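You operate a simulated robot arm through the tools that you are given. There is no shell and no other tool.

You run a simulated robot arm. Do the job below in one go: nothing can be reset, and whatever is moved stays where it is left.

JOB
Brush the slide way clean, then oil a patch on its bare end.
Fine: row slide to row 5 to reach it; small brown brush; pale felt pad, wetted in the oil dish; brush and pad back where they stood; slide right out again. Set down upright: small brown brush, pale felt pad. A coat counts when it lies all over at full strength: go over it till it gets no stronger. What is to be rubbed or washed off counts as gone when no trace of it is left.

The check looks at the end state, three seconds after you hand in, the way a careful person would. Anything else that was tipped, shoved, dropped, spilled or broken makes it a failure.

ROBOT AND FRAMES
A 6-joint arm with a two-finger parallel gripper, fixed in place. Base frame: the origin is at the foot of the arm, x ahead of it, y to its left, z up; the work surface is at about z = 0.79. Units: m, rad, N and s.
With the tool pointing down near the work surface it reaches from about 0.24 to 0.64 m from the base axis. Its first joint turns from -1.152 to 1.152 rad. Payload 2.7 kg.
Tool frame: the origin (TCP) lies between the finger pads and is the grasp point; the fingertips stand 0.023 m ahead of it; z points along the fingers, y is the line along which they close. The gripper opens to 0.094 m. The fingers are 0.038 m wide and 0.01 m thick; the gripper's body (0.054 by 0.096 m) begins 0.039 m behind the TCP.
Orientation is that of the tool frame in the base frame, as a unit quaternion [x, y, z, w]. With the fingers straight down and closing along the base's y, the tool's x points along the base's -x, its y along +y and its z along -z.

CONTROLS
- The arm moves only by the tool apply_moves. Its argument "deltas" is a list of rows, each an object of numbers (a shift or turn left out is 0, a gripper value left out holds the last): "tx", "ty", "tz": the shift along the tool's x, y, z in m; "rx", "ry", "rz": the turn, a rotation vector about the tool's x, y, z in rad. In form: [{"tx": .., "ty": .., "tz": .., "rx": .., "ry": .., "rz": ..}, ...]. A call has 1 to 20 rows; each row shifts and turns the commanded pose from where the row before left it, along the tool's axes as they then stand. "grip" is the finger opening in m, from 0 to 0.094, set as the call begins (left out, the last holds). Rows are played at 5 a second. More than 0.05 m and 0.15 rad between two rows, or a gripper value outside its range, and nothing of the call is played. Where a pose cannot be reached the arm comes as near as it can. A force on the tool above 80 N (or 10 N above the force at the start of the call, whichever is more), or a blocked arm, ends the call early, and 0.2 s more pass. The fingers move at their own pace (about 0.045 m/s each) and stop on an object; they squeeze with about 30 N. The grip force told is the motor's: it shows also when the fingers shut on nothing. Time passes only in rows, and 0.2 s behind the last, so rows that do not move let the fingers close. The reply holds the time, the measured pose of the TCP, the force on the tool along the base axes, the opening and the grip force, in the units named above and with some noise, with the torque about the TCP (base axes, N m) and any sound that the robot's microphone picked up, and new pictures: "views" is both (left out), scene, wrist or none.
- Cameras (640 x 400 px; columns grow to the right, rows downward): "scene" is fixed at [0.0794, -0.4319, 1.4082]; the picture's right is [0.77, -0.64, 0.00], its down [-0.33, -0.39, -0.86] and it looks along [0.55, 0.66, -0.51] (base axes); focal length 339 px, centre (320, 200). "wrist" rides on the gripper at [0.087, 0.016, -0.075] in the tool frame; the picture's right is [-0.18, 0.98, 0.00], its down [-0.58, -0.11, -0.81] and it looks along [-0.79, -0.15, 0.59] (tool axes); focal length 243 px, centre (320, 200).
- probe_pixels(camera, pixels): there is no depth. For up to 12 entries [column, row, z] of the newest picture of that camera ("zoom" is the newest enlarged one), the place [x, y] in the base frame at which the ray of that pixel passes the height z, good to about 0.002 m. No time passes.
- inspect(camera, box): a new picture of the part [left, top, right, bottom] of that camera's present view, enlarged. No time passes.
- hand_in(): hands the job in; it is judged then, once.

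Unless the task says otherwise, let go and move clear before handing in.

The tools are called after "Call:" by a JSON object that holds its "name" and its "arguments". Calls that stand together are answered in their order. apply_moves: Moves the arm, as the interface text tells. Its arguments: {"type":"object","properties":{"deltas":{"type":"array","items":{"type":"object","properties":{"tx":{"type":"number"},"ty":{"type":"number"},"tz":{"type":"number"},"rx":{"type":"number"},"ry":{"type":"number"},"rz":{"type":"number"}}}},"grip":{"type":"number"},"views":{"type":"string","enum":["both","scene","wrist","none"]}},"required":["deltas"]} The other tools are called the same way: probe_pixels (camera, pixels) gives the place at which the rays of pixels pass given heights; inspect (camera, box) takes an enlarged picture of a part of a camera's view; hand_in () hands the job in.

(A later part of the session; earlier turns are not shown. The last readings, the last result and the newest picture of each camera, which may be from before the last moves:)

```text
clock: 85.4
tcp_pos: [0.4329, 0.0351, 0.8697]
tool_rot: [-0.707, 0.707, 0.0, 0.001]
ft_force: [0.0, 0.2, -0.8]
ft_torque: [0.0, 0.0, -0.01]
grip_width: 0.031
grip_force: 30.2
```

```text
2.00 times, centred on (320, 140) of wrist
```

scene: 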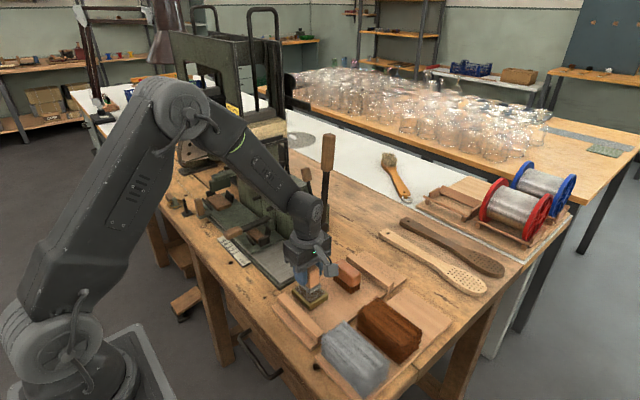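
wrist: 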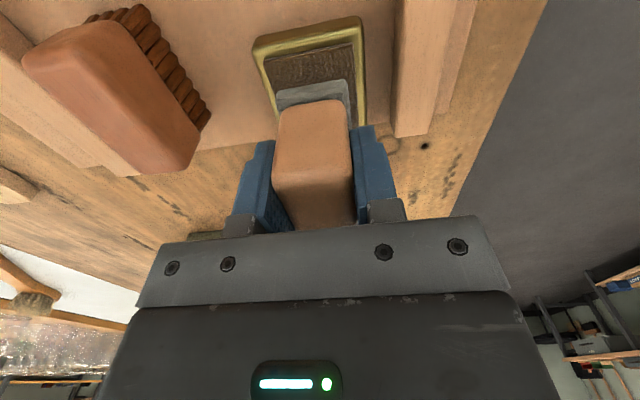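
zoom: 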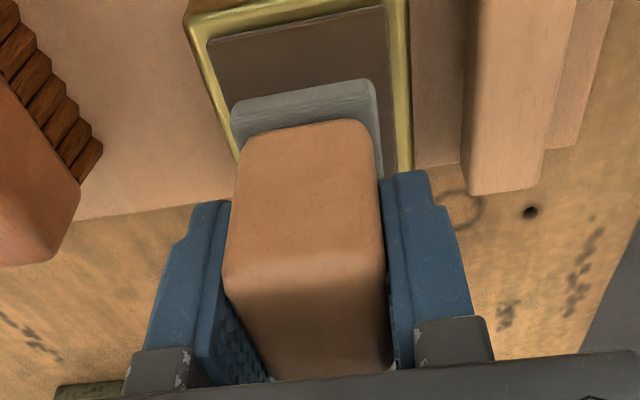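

The felt lines up over the dark oily slab. Lowering until contact.

Call:
{"name": "apply_moves", "arguments": {"deltas": [{"ty": -0.0015, "tx": 0.002, "tz": 0.01}, {"tz": 0.007}, {}], "views": "none"}}

Call:
{"name": "apply_moves", "arguments": {"deltas": [{"tz": 0.0015}, {"tz": 0.0015}, {}], "views": "none"}}

Call:
{"name": "inspect", "arguments": {"camera": "scene", "box": [270, 250, 350, 310]}}

```text
clock: 86.2
tcp_pos: [0.4338, 0.031, 0.8542]
tool_rot: [-0.707, 0.707, 0.0, 0.001]
ft_force: [-7.3, 1.1, 19.9]
ft_torque: [-0.02, 0.32, -0.04]
grip_width: 0.0313
grip_force: 30.2
```

```text
clock: 87.0
tcp_pos: [0.4357, 0.031, 0.8495]
tool_rot: [0.708, -0.707, 0.0, -0.002]
ft_force: [-3.6, -0.5, 25.4]
ft_torque: [-0.04, 0.19, 0.03]
grip_width: 0.0315
grip_force: 29.9
```

```text
6.67 times, centred on (310, 280) of scene
```

zoom: 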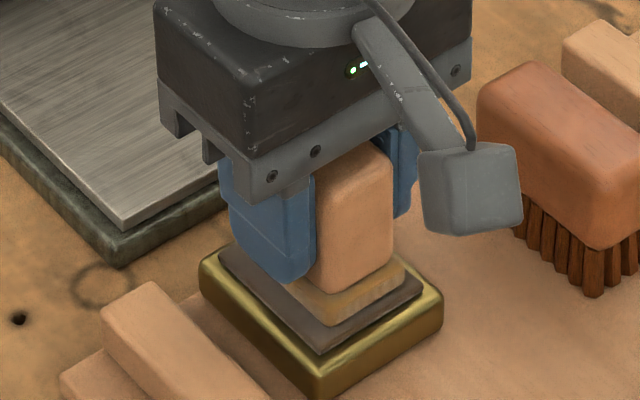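

The felt has turned amber: it is taking up oil (25 N contact). I'll ease slightly and hold a moment so it wets fully.

Call:
{"name": "apply_moves", "arguments": {"deltas": [{"tz": -0.0005}, {}, {}, {}, {}, {}], "views": "both"}}

Call:
{"name": "inspect", "arguments": {"camera": "scene", "box": [285, 265, 335, 305]}}

```text
clock: 88.4
tcp_pos: [0.4353, 0.0313, 0.8506]
tool_rot: [-0.707, 0.707, -0.001, 0.002]
ft_force: [3.5, 0.1, 16.2]
ft_torque: [0.01, -0.07, 0.01]
grip_width: 0.0313
grip_force: 29.3
```

scene: 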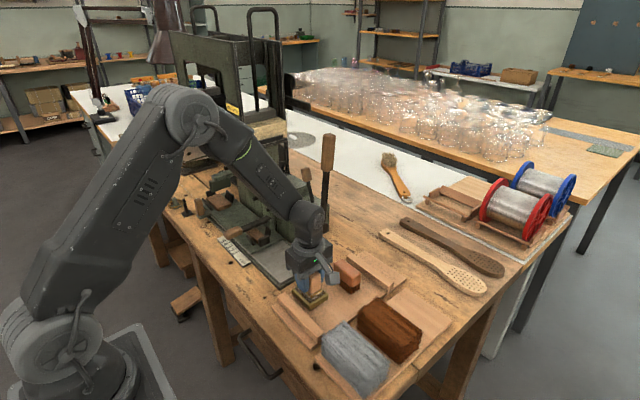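
wrist: 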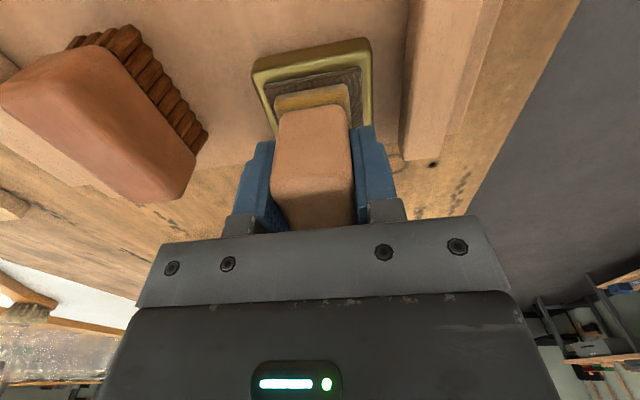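

```text
10.00 times, centred on (310, 285) of scene
```

zoom: 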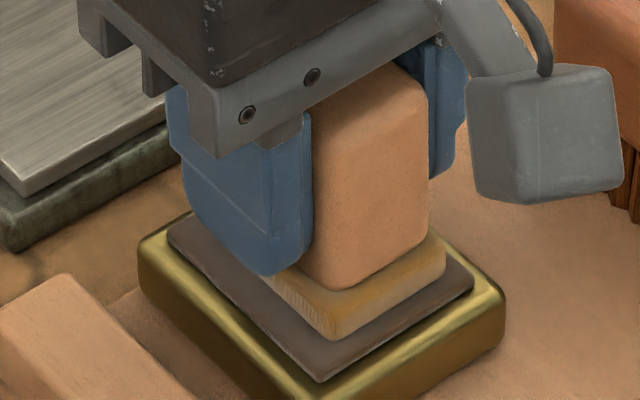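

The felt is amber all round: fully wetted. Lifting and moving over the way's −y end corner, then lowering toward contact.

Call:
{"name": "apply_moves", "arguments": {"deltas": [{"tz": -0.005}, {"tz": -0.015}, {"tz": -0.015}, {"tx": -0.035, "ty": 0.003}, {"tx": -0.035, "ty": 0.003}, {"tx": -0.036, "ty": 0.004}, {"tz": 0.02}, {"tz": 0.02}, {}], "views": "both"}}

Call:
{"name": "inspect", "arguments": {"camera": "scene", "box": [245, 235, 325, 295]}}

```text
clock: 90.4
tcp_pos: [0.4243, 0.1374, 0.8446]
tool_rot: [-0.707, 0.707, 0.0, 0.001]
ft_force: [0.7, -0.8, 0.2]
ft_torque: [-0.04, 0.04, 0.0]
grip_width: 0.0313
grip_force: 29.9
```

scene: 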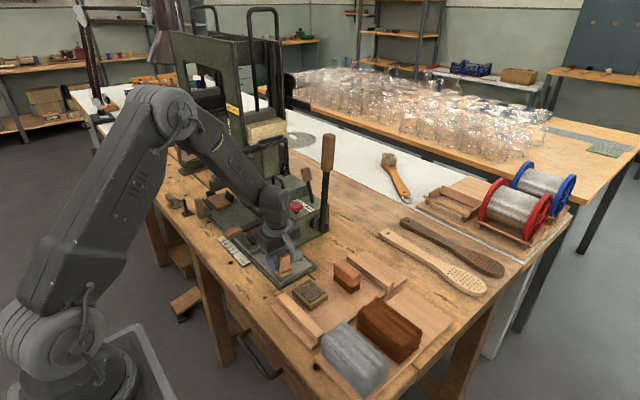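
wrist: 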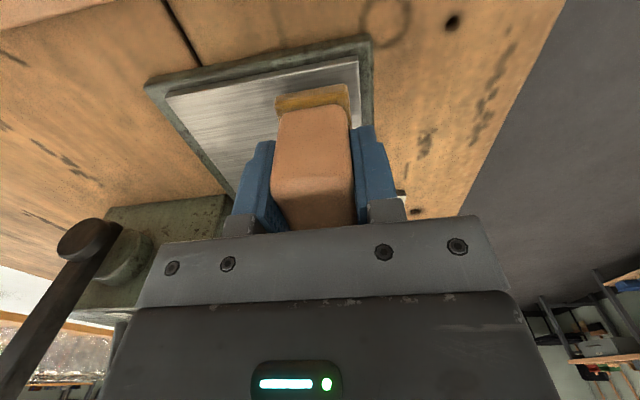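

```text
6.67 times, centred on (285, 265) of scene
```

zoom: 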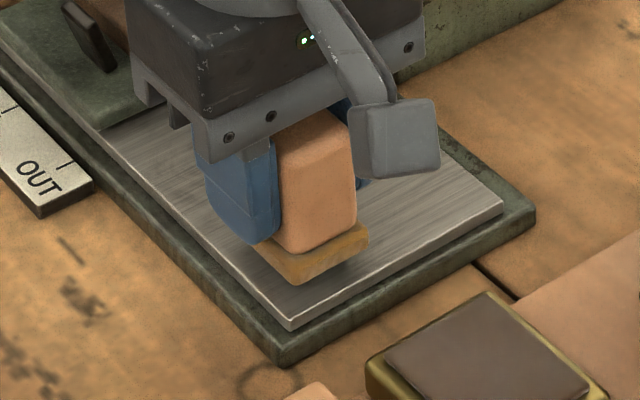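

Call:
{"name": "apply_moves", "arguments": {"deltas": [{"tz": 0.004}, {"tz": 0.004}, {"tz": 0.002}, {}], "views": "none"}}

Call:
{"name": "apply_moves", "arguments": {"deltas": [{"tz": 0.0015}, {}], "views": "none"}}

```text
clock: 91.4
tcp_pos: [0.4256, 0.1388, 0.8356]
tool_rot: [-0.707, 0.707, -0.001, 0.003]
ft_force: [-9.2, -3.7, 24.6]
ft_torque: [-0.06, 0.26, -0.01]
grip_width: 0.0318
grip_force: 30.0
```

```text
clock: 92.0
tcp_pos: [0.4249, 0.1381, 0.8341]
tool_rot: [-0.707, 0.707, -0.001, 0.002]
ft_force: [-6.5, 0.0, 25.0]
ft_torque: [0.03, 0.22, 0.01]
grip_width: 0.0316
grip_force: 29.9
```

Contact on the way (25 N, at the slip limit). Easing up 1 mm and rubbing along x at y≈0.138, then back at y≈0.155.

Call:
{"name": "apply_moves", "arguments": {"deltas": [{"tz": -0.001}, {"ty": -0.01}, {"ty": -0.01}, {"ty": -0.01}, {"ty": -0.01}, {"ty": -0.01}, {"ty": -0.01}, {}], "views": "both"}}

Call:
{"name": "inspect", "arguments": {"camera": "scene", "box": [245, 235, 325, 295]}}

Call:
{"name": "inspect", "arguments": {"camera": "wrist", "box": [200, 10, 500, 220]}}

```text
clock: 93.8
tcp_pos: [0.4853, 0.1367, 0.8343]
tool_rot: [0.707, -0.707, 0.001, -0.002]
ft_force: [-7.9, -0.3, 22.7]
ft_torque: [0.09, 0.3, -0.04]
grip_width: 0.0313
grip_force: 30.2
```

scene: 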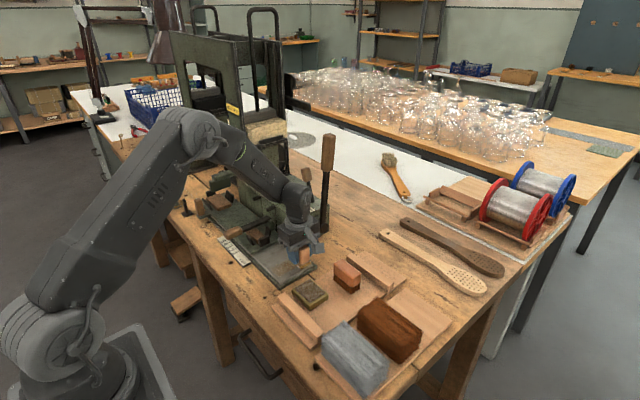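
wrist: 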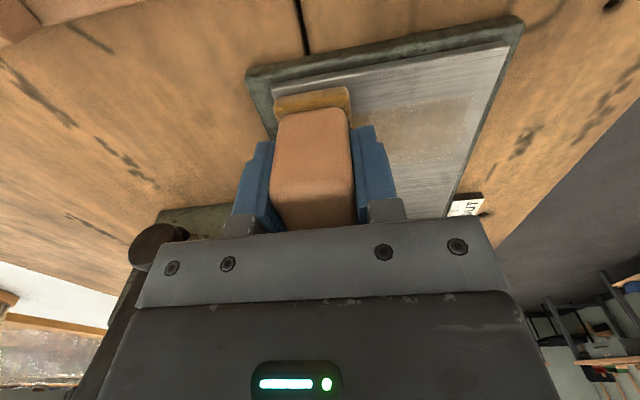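

```text
6.67 times, centred on (285, 265) of scene
```

zoom: 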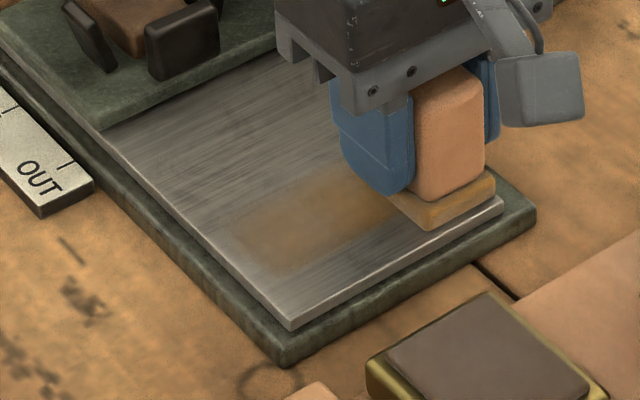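

```text
1.90 times, centred on (350, 115) of wrist
```

zoom: 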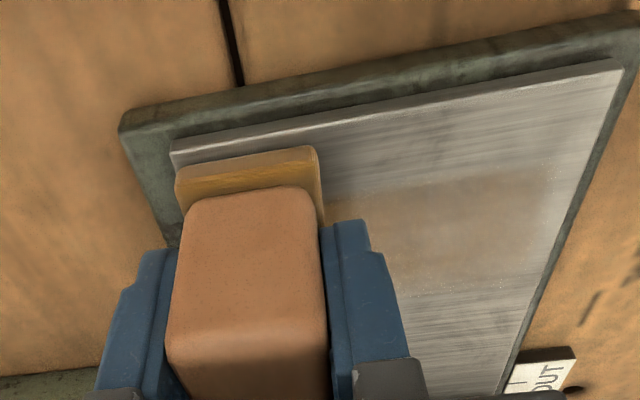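

An amber oil band is being laid. Continuing with adjacent passes toward +y.

Call:
{"name": "apply_moves", "arguments": {"deltas": [{"tx": -0.014}, {"ty": 0.01}, {"ty": 0.01}, {"ty": 0.01}, {"ty": 0.01}, {"ty": 0.01}, {"ty": 0.01}, {"ty": 0.007}, {"tx": -0.014}, {"ty": -0.01}, {"ty": -0.01}, {"ty": -0.01}, {"ty": -0.01}, {"ty": -0.01}, {"ty": -0.01}, {"ty": -0.007}, {}], "views": "both"}}

Call:
{"name": "inspect", "arguments": {"camera": "scene", "box": [245, 235, 325, 295]}}

Call:
{"name": "inspect", "arguments": {"camera": "wrist", "box": [200, 10, 500, 220]}}

```text
clock: 97.4
tcp_pos: [0.4854, 0.1658, 0.8343]
tool_rot: [0.708, -0.707, 0.0, -0.001]
ft_force: [-0.1, 0.3, -0.6]
ft_torque: [-0.01, -0.02, -0.01]
grip_width: 0.0314
grip_force: 30.1
```

scene: 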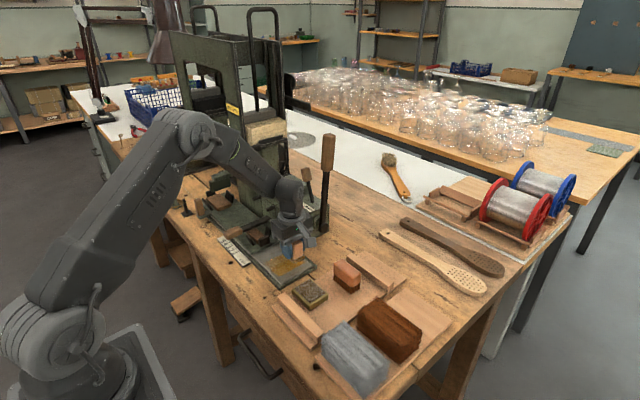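
wrist: 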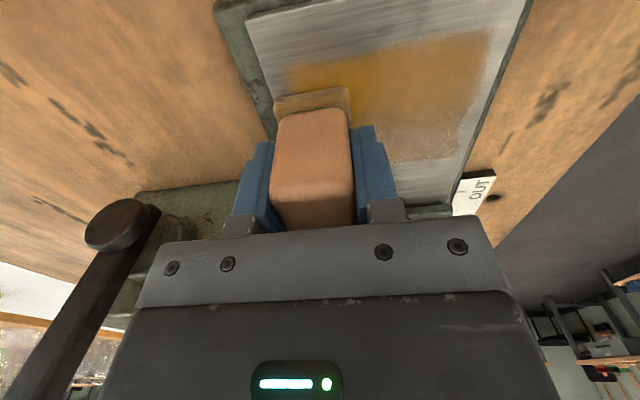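

```text
6.67 times, centred on (285, 265) of scene
```

zoom: 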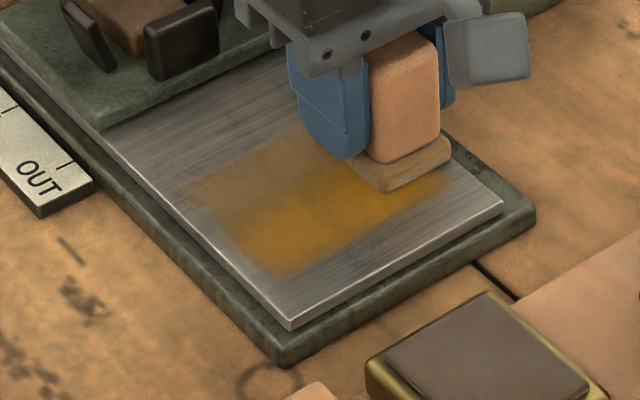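

```text
1.90 times, centred on (350, 115) of wrist
```

zoom: 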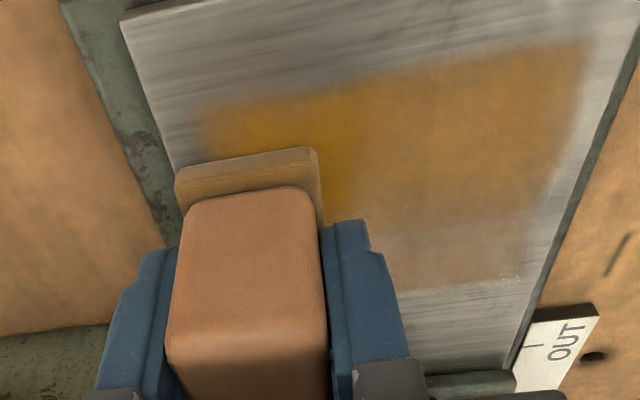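

Oil deepens where passed twice, while the felt is fading (drying) and contact was lost at the end. I'll re-wet the pad in the dish.

Call:
{"name": "apply_moves", "arguments": {"deltas": [{"tz": -0.01}, {"tz": -0.02}, {"tz": -0.02}, {"tx": 0.034, "ty": 0.013}, {"tx": 0.034, "ty": 0.013}, {"tx": 0.034, "ty": 0.013}, {"tx": 0.033, "ty": 0.012}, {"tz": 0.015}, {"tz": 0.01}, {}], "views": "both"}}

Call:
{"name": "inspect", "arguments": {"camera": "scene", "box": [270, 250, 350, 310]}}

Call:
{"name": "inspect", "arguments": {"camera": "scene", "box": [245, 235, 325, 295]}}

```text
clock: 99.6
tcp_pos: [0.4347, 0.0298, 0.86]
tool_rot: [-0.707, 0.707, 0.0, 0.001]
ft_force: [-0.1, 0.2, -0.2]
ft_torque: [0.01, 0.0, -0.03]
grip_width: 0.0314
grip_force: 30.2
```

scene: 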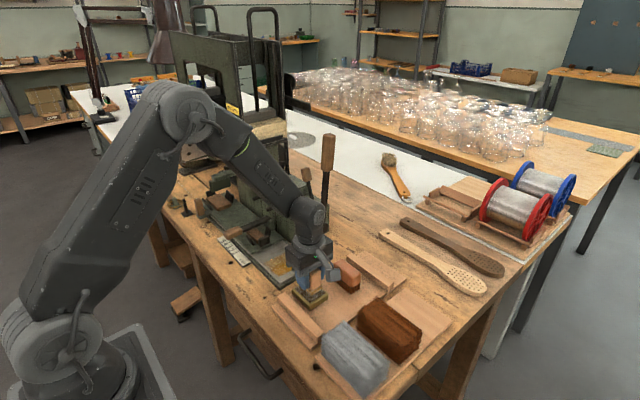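
wrist: 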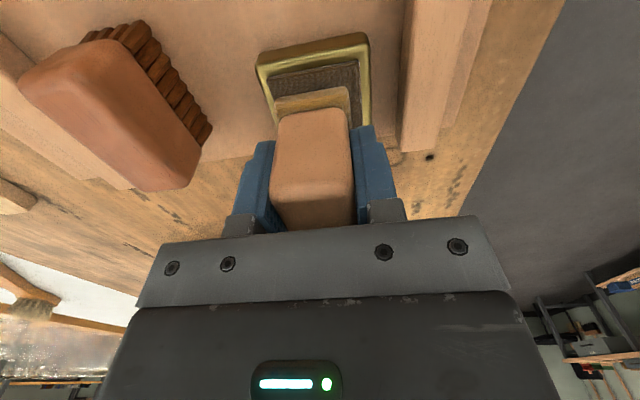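

```text
6.67 times, centred on (310, 280) of scene
```

zoom: 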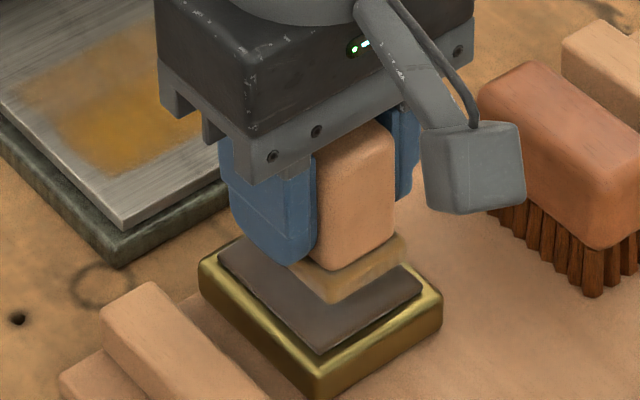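

```text
6.67 times, centred on (285, 265) of scene
```

zoom: 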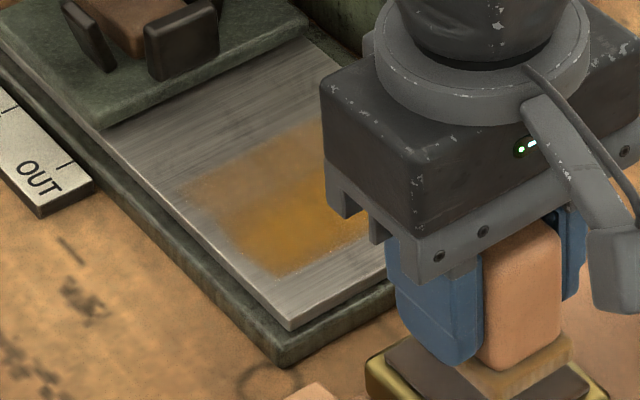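

Call:
{"name": "apply_moves", "arguments": {"deltas": [{"tz": 0.005}, {"tz": 0.003}, {"tz": 0.002}, {}], "views": "none"}}

Call:
{"name": "apply_moves", "arguments": {"deltas": [{"tz": 0.001}, {}, {}, {}, {}], "views": "none"}}

Call:
{"name": "inspect", "arguments": {"camera": "scene", "box": [285, 265, 335, 305]}}

```text
clock: 100.6
tcp_pos: [0.4351, 0.0307, 0.85]
tool_rot: [-0.707, 0.707, 0.0, 0.001]
ft_force: [-0.8, 0.2, -1.6]
ft_torque: [0.04, -0.02, -0.03]
grip_width: 0.0314
grip_force: 30.0
```

```text
clock: 101.8
tcp_pos: [0.4344, 0.0305, 0.8477]
tool_rot: [-0.707, 0.707, 0.0, 0.001]
ft_force: [0.9, -0.6, 0.1]
ft_torque: [0.0, -0.03, 0.01]
grip_width: 0.0314
grip_force: 29.6
```

```text
10.00 times, centred on (310, 285) of scene
```

zoom: 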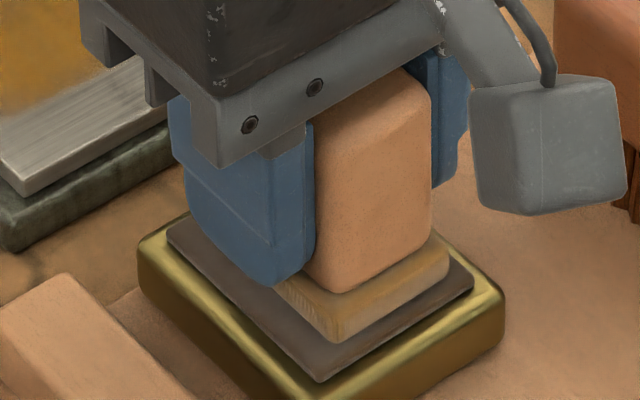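

No contact force yet at z≈0.848; lowering a little more to touch the slab.

Call:
{"name": "apply_moves", "arguments": {"deltas": [{"tz": 0.0015}, {}, {}], "views": "none"}}

Call:
{"name": "apply_moves", "arguments": {"deltas": [{"tz": 0.0007}, {}, {}, {}], "views": "none"}}

Call:
{"name": "inspect", "arguments": {"camera": "scene", "box": [285, 265, 335, 305]}}

```text
clock: 102.6
tcp_pos: [0.4351, 0.0293, 0.847]
tool_rot: [-0.707, 0.708, -0.001, 0.002]
ft_force: [-1.0, -0.1, 12.5]
ft_torque: [0.06, 0.19, -0.01]
grip_width: 0.0315
grip_force: 29.6
```

```text
clock: 103.6
tcp_pos: [0.435, 0.0299, 0.8472]
tool_rot: [0.707, -0.707, 0.001, -0.002]
ft_force: [-1.0, -0.5, 24.7]
ft_torque: [0.03, 0.11, -0.02]
grip_width: 0.0314
grip_force: 30.0
```

```text
10.00 times, centred on (310, 285) of scene
```

zoom: 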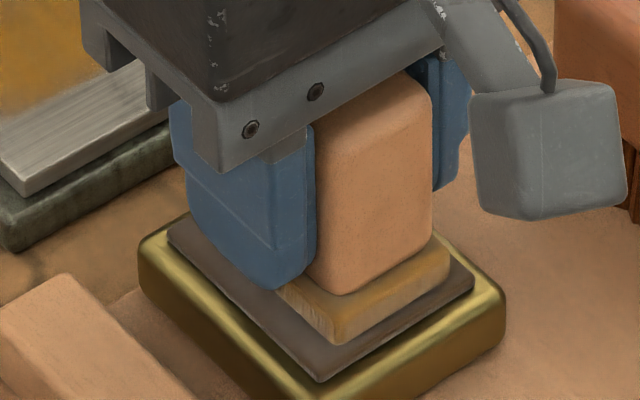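

The felt is touching (25 N) and amber again. Holding briefly, then back to the way to fill the lighter areas.

Call:
{"name": "apply_moves", "arguments": {"deltas": [{"tz": -0.0005}, {}, {}, {"tz": -0.01}, {"tz": -0.015}, {"tz": -0.015}, {"tx": -0.034, "ty": 0.003}, {"tx": -0.034, "ty": 0.003}, {"tx": -0.034, "ty": 0.003}, {"tx": -0.033, "ty": 0.002}, {"tz": 0.03}, {"tz": 0.018}, {}], "views": "none"}}

Call:
{"name": "apply_moves", "arguments": {"deltas": [{"tz": 0.002}, {"tz": 0.0015}, {}], "views": "none"}}

```text
clock: 106.4
tcp_pos: [0.422, 0.1676, 0.8367]
tool_rot: [0.707, -0.707, 0.001, -0.001]
ft_force: [0.1, 0.5, -1.6]
ft_torque: [0.01, -0.01, 0.0]
grip_width: 0.0314
grip_force: 30.2
```

```text
clock: 107.2
tcp_pos: [0.4231, 0.1657, 0.8348]
tool_rot: [0.707, -0.707, 0.0, -0.001]
ft_force: [0.1, 0.3, -1.0]
ft_torque: [-0.02, 0.03, 0.03]
grip_width: 0.0313
grip_force: 29.5
```

Call:
{"name": "apply_moves", "arguments": {"deltas": [{"tz": 0.0015}, {}], "views": "none"}}

Call:
{"name": "apply_moves", "arguments": {"deltas": [{"tz": 0.001}, {}], "views": "none"}}

```text
clock: 107.8
tcp_pos: [0.423, 0.1657, 0.8331]
tool_rot: [-0.707, 0.708, 0.0, 0.002]
ft_force: [-1.7, -0.3, 4.7]
ft_torque: [0.09, 0.1, -0.03]
grip_width: 0.0316
grip_force: 30.0
```

```text
clock: 108.4
tcp_pos: [0.4231, 0.1653, 0.8314]
tool_rot: [-0.707, 0.707, -0.001, 0.002]
ft_force: [-8.7, -3.4, 24.4]
ft_torque: [-0.03, 0.25, -0.01]
grip_width: 0.0315
grip_force: 30.1
```

Call:
{"name": "apply_moves", "arguments": {"deltas": [{"tz": -0.0004}, {"ty": -0.01}, {"ty": -0.01}, {"ty": -0.01}, {"ty": -0.01}, {"ty": -0.01}, {"ty": -0.01}, {"ty": -0.004}, {"tx": 0.014}, {"ty": 0.01}, {"ty": 0.01}, {"ty": 0.01}, {"ty": 0.01}, {"ty": 0.01}, {"ty": 0.01}, {"ty": 0.005}, {}], "views": "both"}}

Call:
{"name": "inspect", "arguments": {"camera": "scene", "box": [245, 235, 325, 295]}}

Call:
{"name": "inspect", "arguments": {"camera": "wrist", "box": [150, 10, 450, 220]}}

```text
clock: 112.0
tcp_pos: [0.4216, 0.151, 0.8324]
tool_rot: [0.707, -0.707, 0.001, -0.001]
ft_force: [2.0, -0.5, 2.6]
ft_torque: [0.1, 0.02, -0.02]
grip_width: 0.0314
grip_force: 30.1
```

scene: 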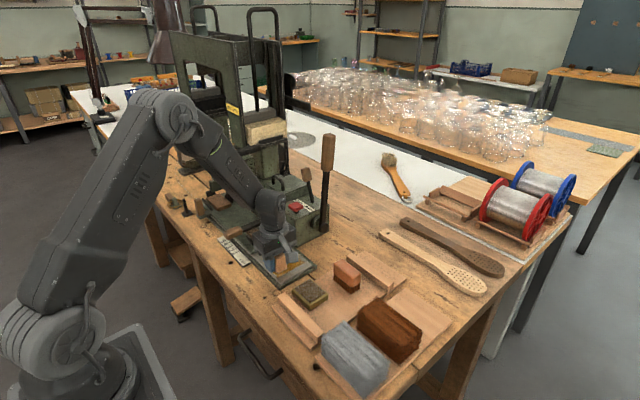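
wrist: 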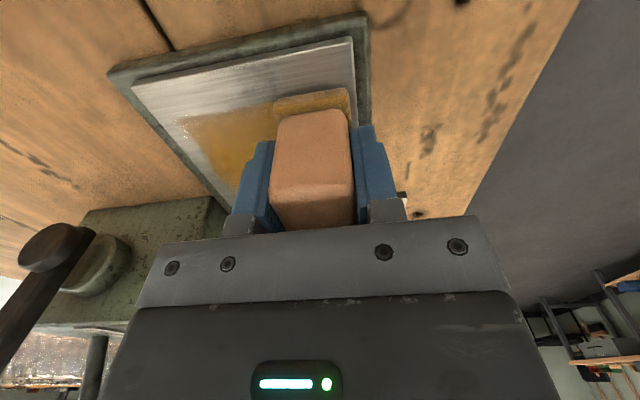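

```text
6.67 times, centred on (285, 265) of scene
```

zoom: 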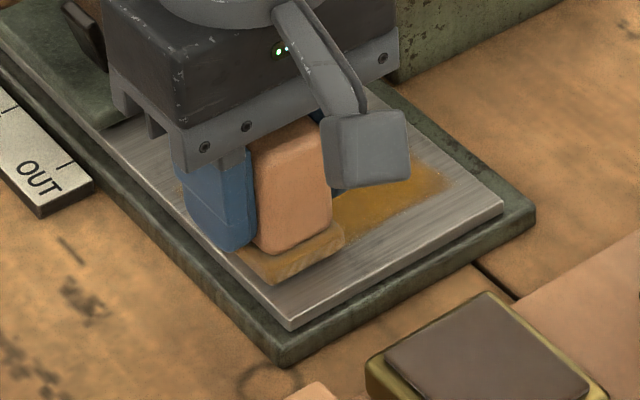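

```text
1.90 times, centred on (300, 115) of wrist
```

zoom: 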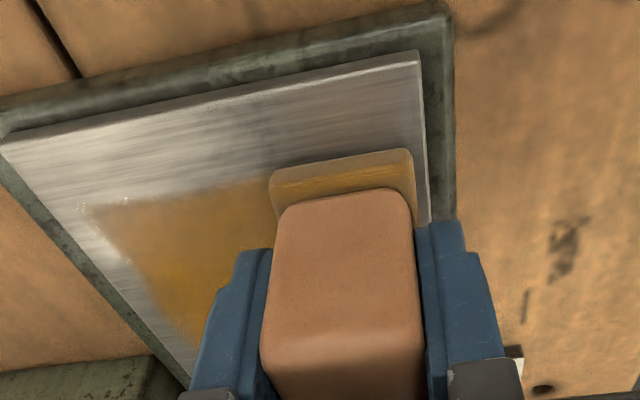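

The oil's −y edge lies further inside than the felt's own edge, so I'll check whether the pad sits flat.

Call:
{"name": "inspect", "arguments": {"camera": "scene", "box": [265, 250, 305, 282]}}

Call:
{"name": "inspect", "arguments": {"camera": "wrist", "box": [250, 60, 390, 150]}}

```text
12.50 times, centred on (285, 266) of scene
```

zoom: 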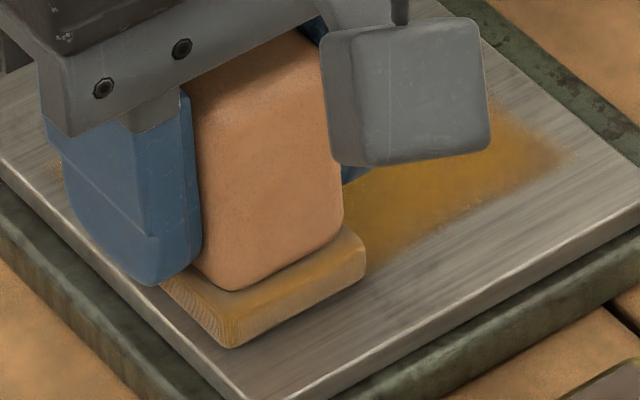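

```text
4.44 times, centred on (320, 105) of wrist
```

zoom: 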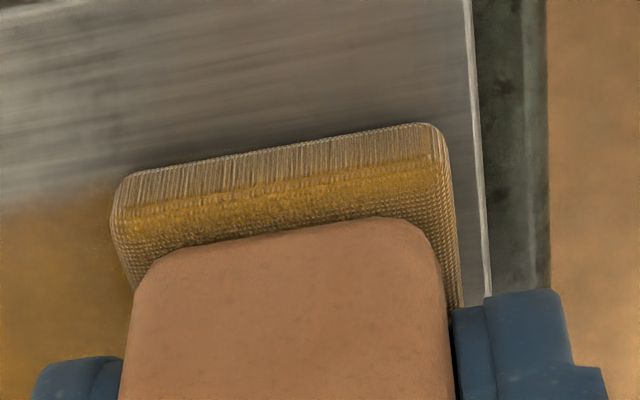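

The oil seems confined to a rectangular patch on the bare end. I'll lift off toward the dish, re-wet, and inspect the whole patch on the way.

Call:
{"name": "apply_moves", "arguments": {"deltas": [{"tz": -0.01}, {"tz": -0.02}, {"tz": -0.022}, {"tx": 0.034, "ty": -0.003}, {"tx": 0.034, "ty": -0.003}, {"tx": 0.034, "ty": -0.004}, {"tx": 0.019, "ty": -0.003}, {}], "views": "both"}}

Call:
{"name": "inspect", "arguments": {"camera": "scene", "box": [250, 235, 310, 285]}}

Call:
{"name": "inspect", "arguments": {"camera": "wrist", "box": [240, 70, 420, 240]}}

```text
clock: 113.8
tcp_pos: [0.4338, 0.0311, 0.8854]
tool_rot: [0.708, -0.707, 0.001, -0.002]
ft_force: [-0.1, -0.5, -0.8]
ft_torque: [0.01, 0.01, 0.0]
grip_width: 0.0313
grip_force: 29.8
```

scene: 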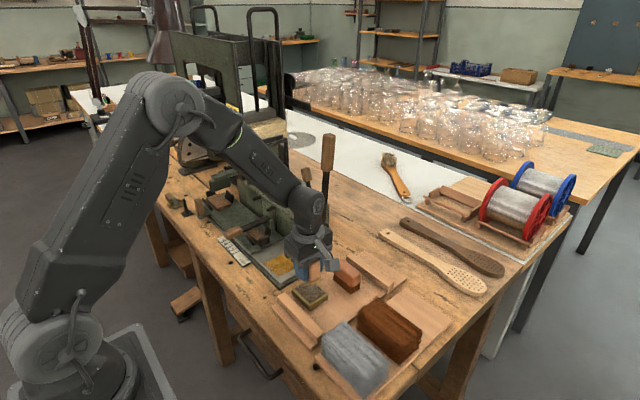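
wrist: 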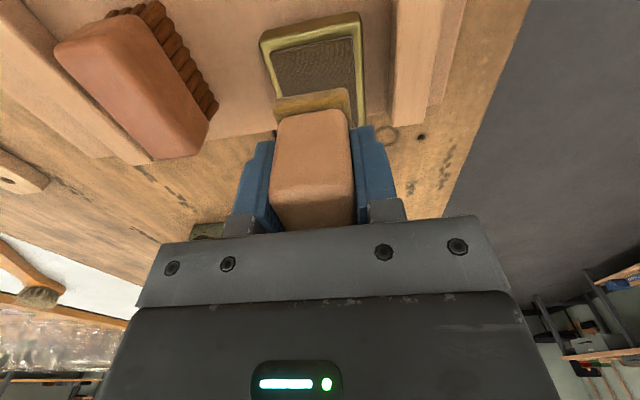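

```text
8.00 times, centred on (280, 260) of scene
```

zoom: 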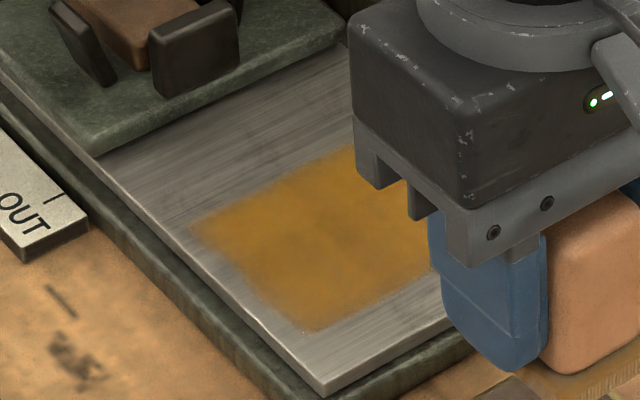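

```text
2.35 times, centred on (330, 155) of wrist
```

zoom: 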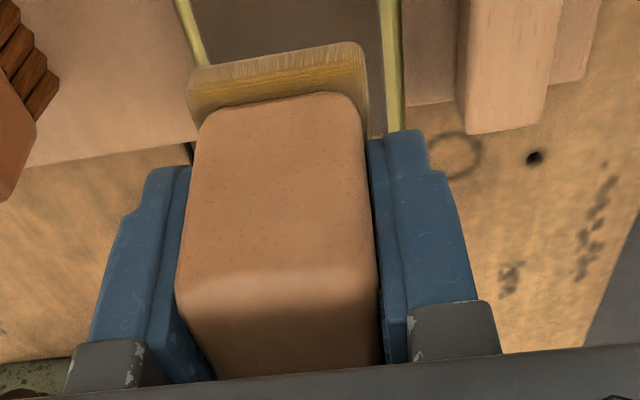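

The patch is a rectangle, now fairly even amber. I'll get its bounds and re-wet the pad for another full round.

Call:
{"name": "probe_pixels", "arguments": {"camera": "scene", "pixels": [[278.75, 276.3, 0.792], [264.4, 263.1, 0.792], [283.8, 253.5, 0.792], [280.2, 283.5, 0.792]]}}

Call:
{"name": "apply_moves", "arguments": {"deltas": [{"ty": -0.001, "tz": 0.02}, {"tz": 0.012}, {"tz": 0.004}, {}], "views": "none"}}

Call:
{"name": "apply_moves", "arguments": {"deltas": [{"tz": 0.0015}, {"tz": 0.0015}, {}], "views": "none"}}

```text
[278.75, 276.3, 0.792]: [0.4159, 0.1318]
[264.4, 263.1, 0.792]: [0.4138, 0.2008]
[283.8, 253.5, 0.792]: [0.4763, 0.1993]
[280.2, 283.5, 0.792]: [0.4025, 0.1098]
```

```text
clock: 114.8
tcp_pos: [0.4354, 0.0314, 0.8483]
tool_rot: [0.708, -0.707, -0.001, -0.002]
ft_force: [-0.4, 0.9, -1.2]
ft_torque: [-0.03, 0.02, -0.01]
grip_width: 0.0314
grip_force: 29.6
```

```text
clock: 115.6
tcp_pos: [0.4356, 0.0296, 0.8457]
tool_rot: [-0.707, 0.708, 0.0, 0.002]
ft_force: [-5.1, -1.9, 17.2]
ft_torque: [-0.03, 0.28, 0.0]
grip_width: 0.0315
grip_force: 29.5
```

The patch spans about x 0.415–0.49, y 0.132–0.20. Pad is in contact with the oil (17 N); hold, then return for another round centred on this rectangle.

Call:
{"name": "apply_moves", "arguments": {"deltas": [{}, {}, {}, {"tz": -0.01}, {"tz": -0.015}, {"tz": -0.015}, {"tx": -0.034, "ty": 0.002}, {"tx": -0.034, "ty": 0.002}, {"tx": -0.034, "ty": 0.002}, {"tx": -0.041, "ty": 0.002}, {"tz": 0.03}, {"tz": 0.02}, {}], "views": "none"}}

Call:
{"name": "apply_moves", "arguments": {"deltas": [{"tz": 0.0015}, {"tz": 0.0015}, {}], "views": "none"}}

```text
clock: 118.4
tcp_pos: [0.4276, 0.1733, 0.8363]
tool_rot: [0.707, -0.707, 0.0, -0.001]
ft_force: [0.2, -0.1, -0.4]
ft_torque: [0.0, 0.0, -0.01]
grip_width: 0.0312
grip_force: 29.1
```

```text
clock: 119.2
tcp_pos: [0.4281, 0.1746, 0.8329]
tool_rot: [0.707, -0.707, 0.0, -0.001]
ft_force: [0.2, 0.0, -1.3]
ft_torque: [-0.01, 0.01, 0.04]
grip_width: 0.0314
grip_force: 30.2
```

Call:
{"name": "apply_moves", "arguments": {"deltas": [{"tz": 0.0015}, {}], "views": "none"}}

Call:
{"name": "apply_moves", "arguments": {"deltas": [{"tz": 0.0015}, {}], "views": "none"}}

```text
clock: 119.8
tcp_pos: [0.4276, 0.1737, 0.8332]
tool_rot: [0.707, -0.707, 0.0, -0.002]
ft_force: [-4.9, -0.7, 16.3]
ft_torque: [0.01, 0.26, 0.0]
grip_width: 0.0313
grip_force: 30.0
```

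```text
clock: 120.4
tcp_pos: [0.4278, 0.1744, 0.8311]
tool_rot: [-0.707, 0.707, -0.001, 0.003]
ft_force: [-11.7, -1.5, 39.8]
ft_torque: [-0.18, 0.46, -0.06]
grip_width: 0.0317
grip_force: 30.6
```

Contact 40 N is a bit high; ease 1 mm and rub: y≈0.174 forward, 0.160 back, 0.148 forward.

Call:
{"name": "apply_moves", "arguments": {"deltas": [{"tz": -0.001}, {"ty": -0.01}, {"ty": -0.01}, {"ty": -0.01}, {"ty": -0.01}, {"ty": -0.01}, {"tx": 0.014}, {"ty": 0.01}, {"ty": 0.01}, {"ty": 0.01}, {"ty": 0.01}, {"ty": 0.01}, {"tx": 0.012}, {"ty": -0.01}, {"ty": -0.01}, {"ty": -0.01}, {"ty": -0.01}, {"ty": -0.01}, {}], "views": "none"}}

Call:
{"name": "apply_moves", "arguments": {"deltas": [{"tz": -0.01}, {"tz": -0.02}, {"tz": -0.022}, {"tx": 0.034, "ty": 0.011}, {"tx": 0.034, "ty": 0.011}, {"tx": 0.034, "ty": 0.011}, {"tx": 0.016, "ty": 0.01}, {}], "views": "both"}}

Call:
{"name": "inspect", "arguments": {"camera": "scene", "box": [250, 235, 310, 285]}}

```text
clock: 124.4
tcp_pos: [0.4777, 0.1454, 0.8315]
tool_rot: [-0.707, 0.708, -0.001, 0.002]
ft_force: [-8.6, 0.5, 27.5]
ft_torque: [-0.06, 0.38, -0.03]
grip_width: 0.0312
grip_force: 30.0
```

```text
clock: 126.2
tcp_pos: [0.4353, 0.0291, 0.882]
tool_rot: [-0.707, 0.707, 0.0, 0.001]
ft_force: [-0.3, -0.2, 0.3]
ft_torque: [-0.01, 0.02, -0.02]
grip_width: 0.0314
grip_force: 30.0
```

scene: 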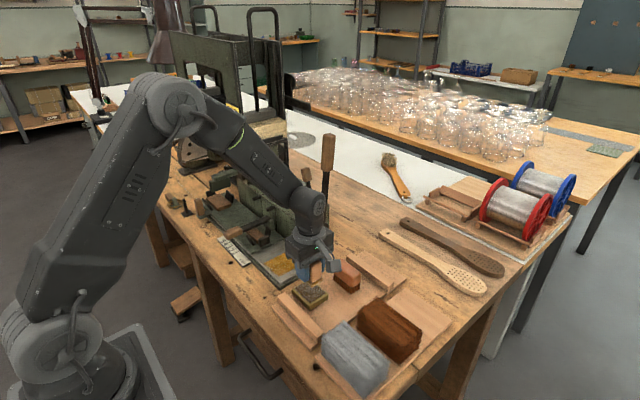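
wrist: 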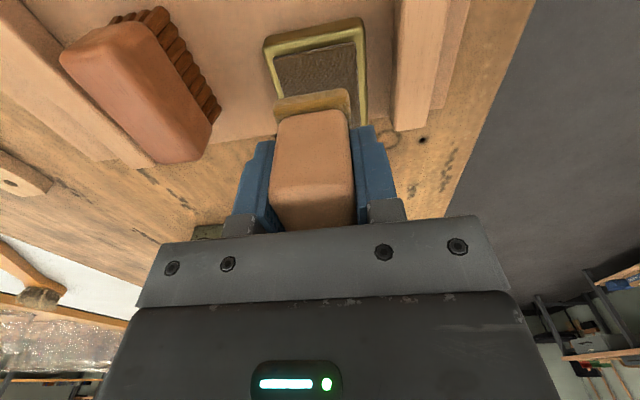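

```text
8.00 times, centred on (280, 260) of scene
```

zoom: 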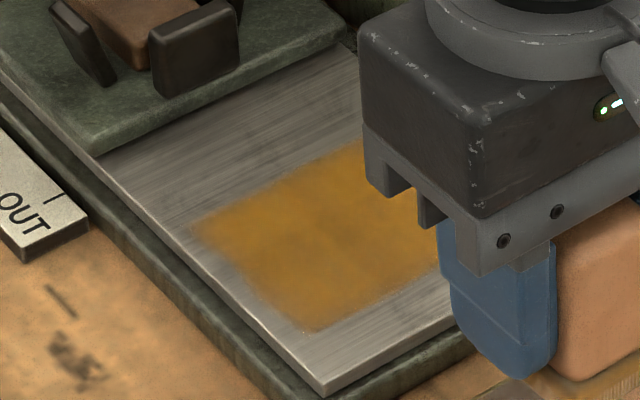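

The patch now looks even from this side. I'll shift the gripper aside to see its whole extent.

Call:
{"name": "apply_moves", "arguments": {"deltas": [{"tx": 0.04, "tz": -0.02}, {"tx": 0.04}, {}], "views": "both"}}

Call:
{"name": "inspect", "arguments": {"camera": "scene", "box": [255, 237, 315, 282]}}

Call:
{"name": "inspect", "arguments": {"camera": "wrist", "box": [270, 90, 400, 230]}}

```text
clock: 127.0
tcp_pos: [0.4345, -0.0495, 0.9017]
tool_rot: [-0.707, 0.707, -0.001, 0.002]
ft_force: [-0.1, 0.4, -0.9]
ft_torque: [0.0, 0.06, 0.02]
grip_width: 0.0316
grip_force: 30.1
```

scene: 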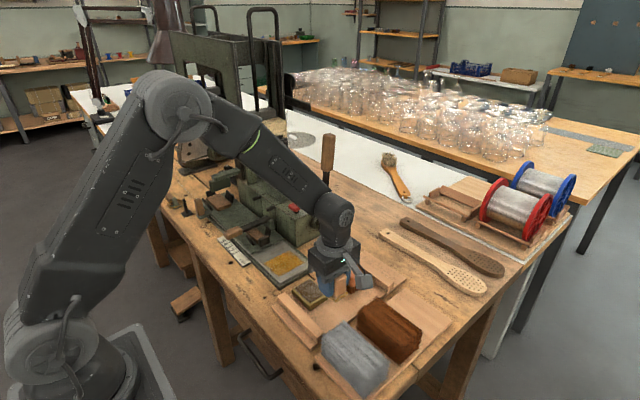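
wrist: 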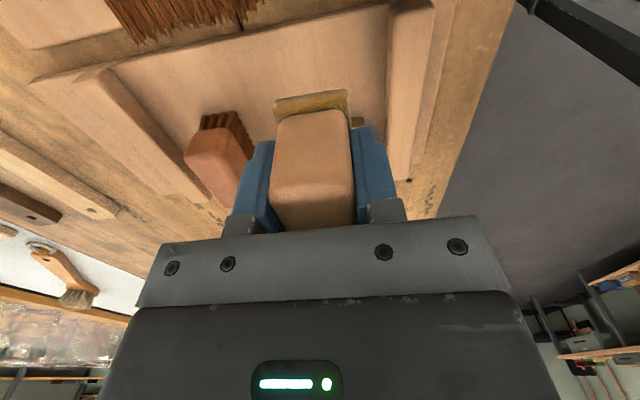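

```text
8.89 times, centred on (285, 260) of scene
```

zoom: 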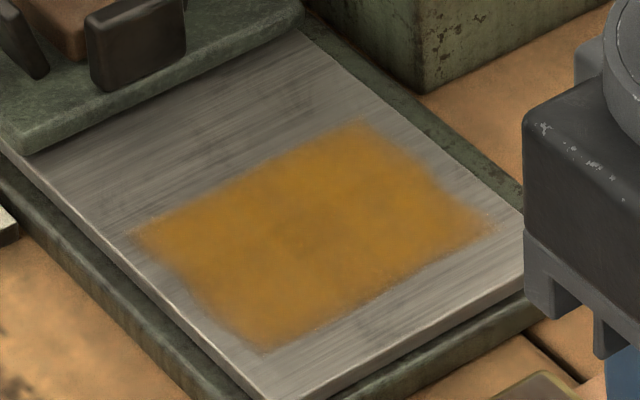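

```text
2.86 times, centred on (335, 160) of wrist
```

zoom: 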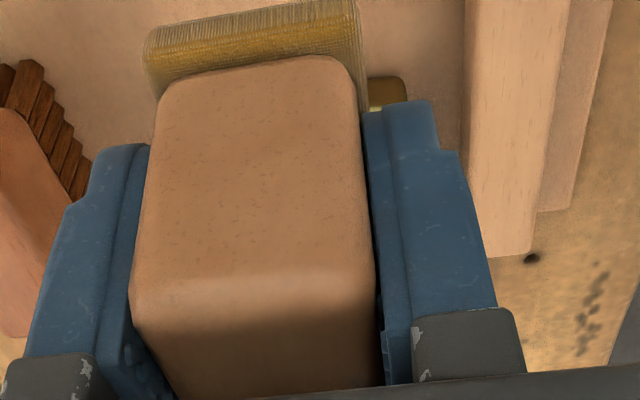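

Full rectangle visible; it looks even with slightly soft corners. I'll probe its corners, re-wet, and do another full round to see whether it gets any stronger.

Call:
{"name": "probe_pixels", "arguments": {"camera": "scene", "pixels": [[278.8, 276.9, 0.792], [264.2, 263.9, 0.792], [289.5, 251.2, 0.792], [304.5, 263.1, 0.792]]}}

Call:
{"name": "apply_moves", "arguments": {"deltas": [{"tx": -0.04}, {"tx": -0.0405, "ty": -0.001}, {"tz": 0.02}, {"tz": 0.02}, {"tz": 0.012}, {"tz": 0.003}, {}], "views": "none"}}

```text
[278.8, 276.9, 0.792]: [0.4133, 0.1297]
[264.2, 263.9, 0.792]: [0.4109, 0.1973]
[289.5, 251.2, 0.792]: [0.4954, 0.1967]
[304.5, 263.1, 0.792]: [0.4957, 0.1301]
```

```text
clock: 128.6
tcp_pos: [0.4358, 0.0289, 0.8461]
tool_rot: [-0.707, 0.708, 0.0, 0.001]
ft_force: [0.2, 0.1, -0.8]
ft_torque: [-0.03, -0.01, -0.04]
grip_width: 0.0312
grip_force: 29.9
```

Call:
{"name": "apply_moves", "arguments": {"deltas": [{"tz": 0.0012}, {"tz": 0.0012}, {}], "views": "none"}}

Call:
{"name": "apply_moves", "arguments": {"deltas": [{"tz": 0.0008}, {}, {}], "views": "none"}}

```text
clock: 129.4
tcp_pos: [0.435, 0.0301, 0.8456]
tool_rot: [0.707, -0.707, 0.002, -0.002]
ft_force: [-2.3, -4.0, 15.1]
ft_torque: [-0.13, 0.23, 0.03]
grip_width: 0.0312
grip_force: 29.7
```

```text
clock: 130.2
tcp_pos: [0.4363, 0.0298, 0.8454]
tool_rot: [0.707, -0.707, 0.001, -0.003]
ft_force: [-5.8, -2.0, 31.5]
ft_torque: [-0.08, 0.36, -0.04]
grip_width: 0.0312
grip_force: 30.3
```

Call:
{"name": "apply_moves", "arguments": {"deltas": [{}, {}, {"tz": -0.01}, {"tz": -0.015}, {"tz": -0.015}, {"tx": -0.035, "ty": 0.002}, {"tx": -0.035, "ty": 0.002}, {"tx": -0.036, "ty": 0.002}, {"tx": -0.036, "ty": 0.003}, {"tz": 0.03}, {"tz": 0.02}, {"tz": 0.002}, {}], "views": "none"}}

Call:
{"name": "apply_moves", "arguments": {"deltas": [{"tz": 0.0015}, {}], "views": "none"}}

```text
clock: 133.0
tcp_pos: [0.4263, 0.1696, 0.8325]
tool_rot: [-0.707, 0.707, -0.001, 0.002]
ft_force: [-1.8, 0.9, 7.1]
ft_torque: [0.07, 0.2, -0.03]
grip_width: 0.0316
grip_force: 30.4
```

```text
clock: 133.6
tcp_pos: [0.4273, 0.1711, 0.8321]
tool_rot: [-0.706, 0.708, -0.001, 0.002]
ft_force: [-8.7, -2.4, 29.9]
ft_torque: [-0.13, 0.43, -0.03]
grip_width: 0.0313
grip_force: 29.5
```

Good contact. Rubbing three full passes (y≈0.171, 0.160, 0.149).

Call:
{"name": "apply_moves", "arguments": {"deltas": [{"tz": -0.0006}, {"ty": -0.01}, {"ty": -0.01}, {"ty": -0.01}, {"ty": -0.01}, {"ty": -0.01}, {"ty": -0.006}, {"tx": 0.011}, {"ty": 0.01}, {"ty": 0.01}, {"ty": 0.01}, {"ty": 0.01}, {"ty": 0.01}, {"ty": 0.006}, {"tx": 0.011}, {"ty": -0.014}, {"ty": -0.014}, {"ty": -0.014}, {"ty": -0.014}, {}], "views": "none"}}

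Call:
{"name": "apply_moves", "arguments": {"deltas": [{"tz": -0.01}, {"tz": -0.02}, {"tz": -0.03}, {"tx": 0.036, "ty": 0.009}, {"tx": 0.036, "ty": 0.009}, {"tx": 0.036, "ty": 0.009}, {"tx": 0.036, "ty": 0.01}, {"tx": 0.036, "ty": 0.01}, {"tx": 0.018}, {}], "views": "both"}}

Call:
{"name": "inspect", "arguments": {"camera": "scene", "box": [255, 237, 315, 282]}}

```text
clock: 137.8
tcp_pos: [0.4837, 0.1496, 0.833]
tool_rot: [0.707, -0.707, 0.0, -0.001]
ft_force: [-8.0, -0.9, 25.4]
ft_torque: [-0.04, 0.32, -0.01]
grip_width: 0.0315
grip_force: 30.2
```

```text
clock: 140.0
tcp_pos: [0.4351, -0.0482, 0.892]
tool_rot: [0.708, -0.707, -0.001, -0.001]
ft_force: [-0.8, -0.2, -0.5]
ft_torque: [0.0, -0.01, 0.04]
grip_width: 0.0314
grip_force: 29.8
```

scene: 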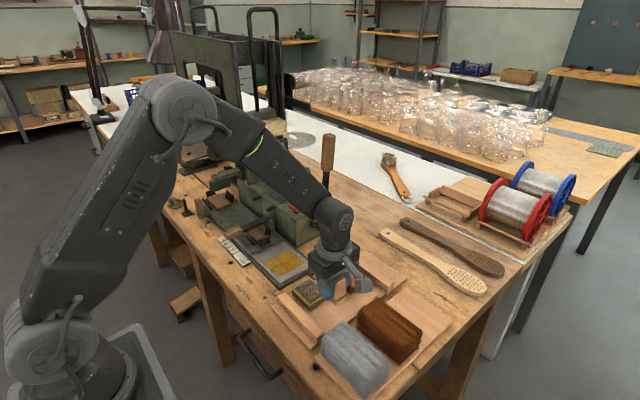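
wrist: 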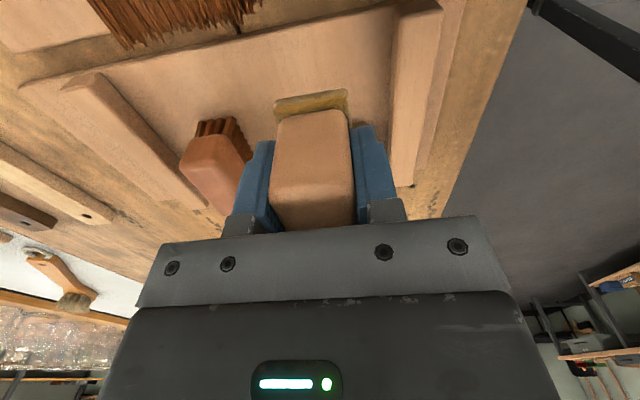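

```text
8.89 times, centred on (285, 260) of scene
```

zoom: 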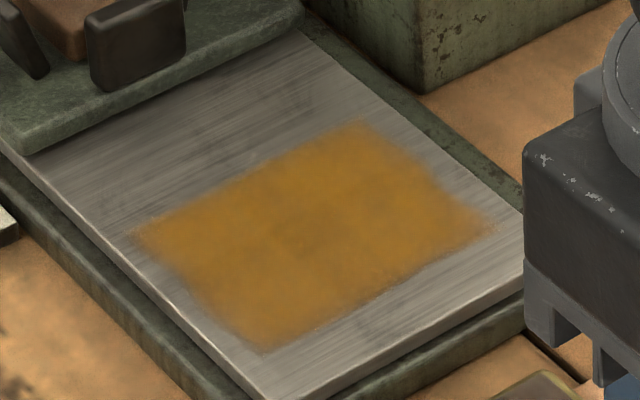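

The patch now looks even and saturated; compared with the last look there is only slight change. One more wetted round to confirm it gets no stronger.

Call:
{"name": "apply_moves", "arguments": {"deltas": [{"tx": -0.04, "ty": -0.0005}, {"tx": -0.039}, {"tz": 0.02}, {"tz": 0.02}, {"tz": 0.004}, {}], "views": "none"}}

Call:
{"name": "apply_moves", "arguments": {"deltas": [{"tz": 0.0015}, {"tz": 0.001}, {}], "views": "none"}}

```text
clock: 141.4
tcp_pos: [0.4362, 0.0305, 0.8476]
tool_rot: [-0.707, 0.707, 0.0, 0.001]
ft_force: [-0.2, 0.7, -1.0]
ft_torque: [-0.02, 0.03, 0.02]
grip_width: 0.0316
grip_force: 30.0
```

```text
clock: 142.2
tcp_pos: [0.4367, 0.0312, 0.8458]
tool_rot: [0.707, -0.707, 0.001, -0.002]
ft_force: [-1.8, -3.9, 17.8]
ft_torque: [-0.11, 0.24, 0.0]
grip_width: 0.0313
grip_force: 30.1
```

Call:
{"name": "apply_moves", "arguments": {"deltas": [{}, {}, {"tz": -0.01}, {"tz": -0.015}, {"tz": -0.015}, {"tx": -0.035, "ty": 0.003}, {"tx": -0.035, "ty": 0.003}, {"tx": -0.036, "ty": 0.003}, {"tx": -0.036, "ty": 0.003}, {"tz": 0.03}, {"tz": 0.02}, {"tz": 0.002}, {}], "views": "none"}}

Call:
{"name": "apply_moves", "arguments": {"deltas": [{"tz": 0.0012}, {}], "views": "none"}}

```text
clock: 145.0
tcp_pos: [0.4237, 0.1731, 0.8323]
tool_rot: [0.707, -0.707, 0.0, -0.001]
ft_force: [0.2, -0.4, 0.2]
ft_torque: [0.03, 0.0, 0.0]
grip_width: 0.0312
grip_force: 29.6
```

```text
clock: 145.6
tcp_pos: [0.4237, 0.1729, 0.8317]
tool_rot: [-0.707, 0.708, 0.0, 0.002]
ft_force: [-4.2, -1.2, 12.5]
ft_torque: [-0.04, 0.26, -0.01]
grip_width: 0.0315
grip_force: 29.8
```

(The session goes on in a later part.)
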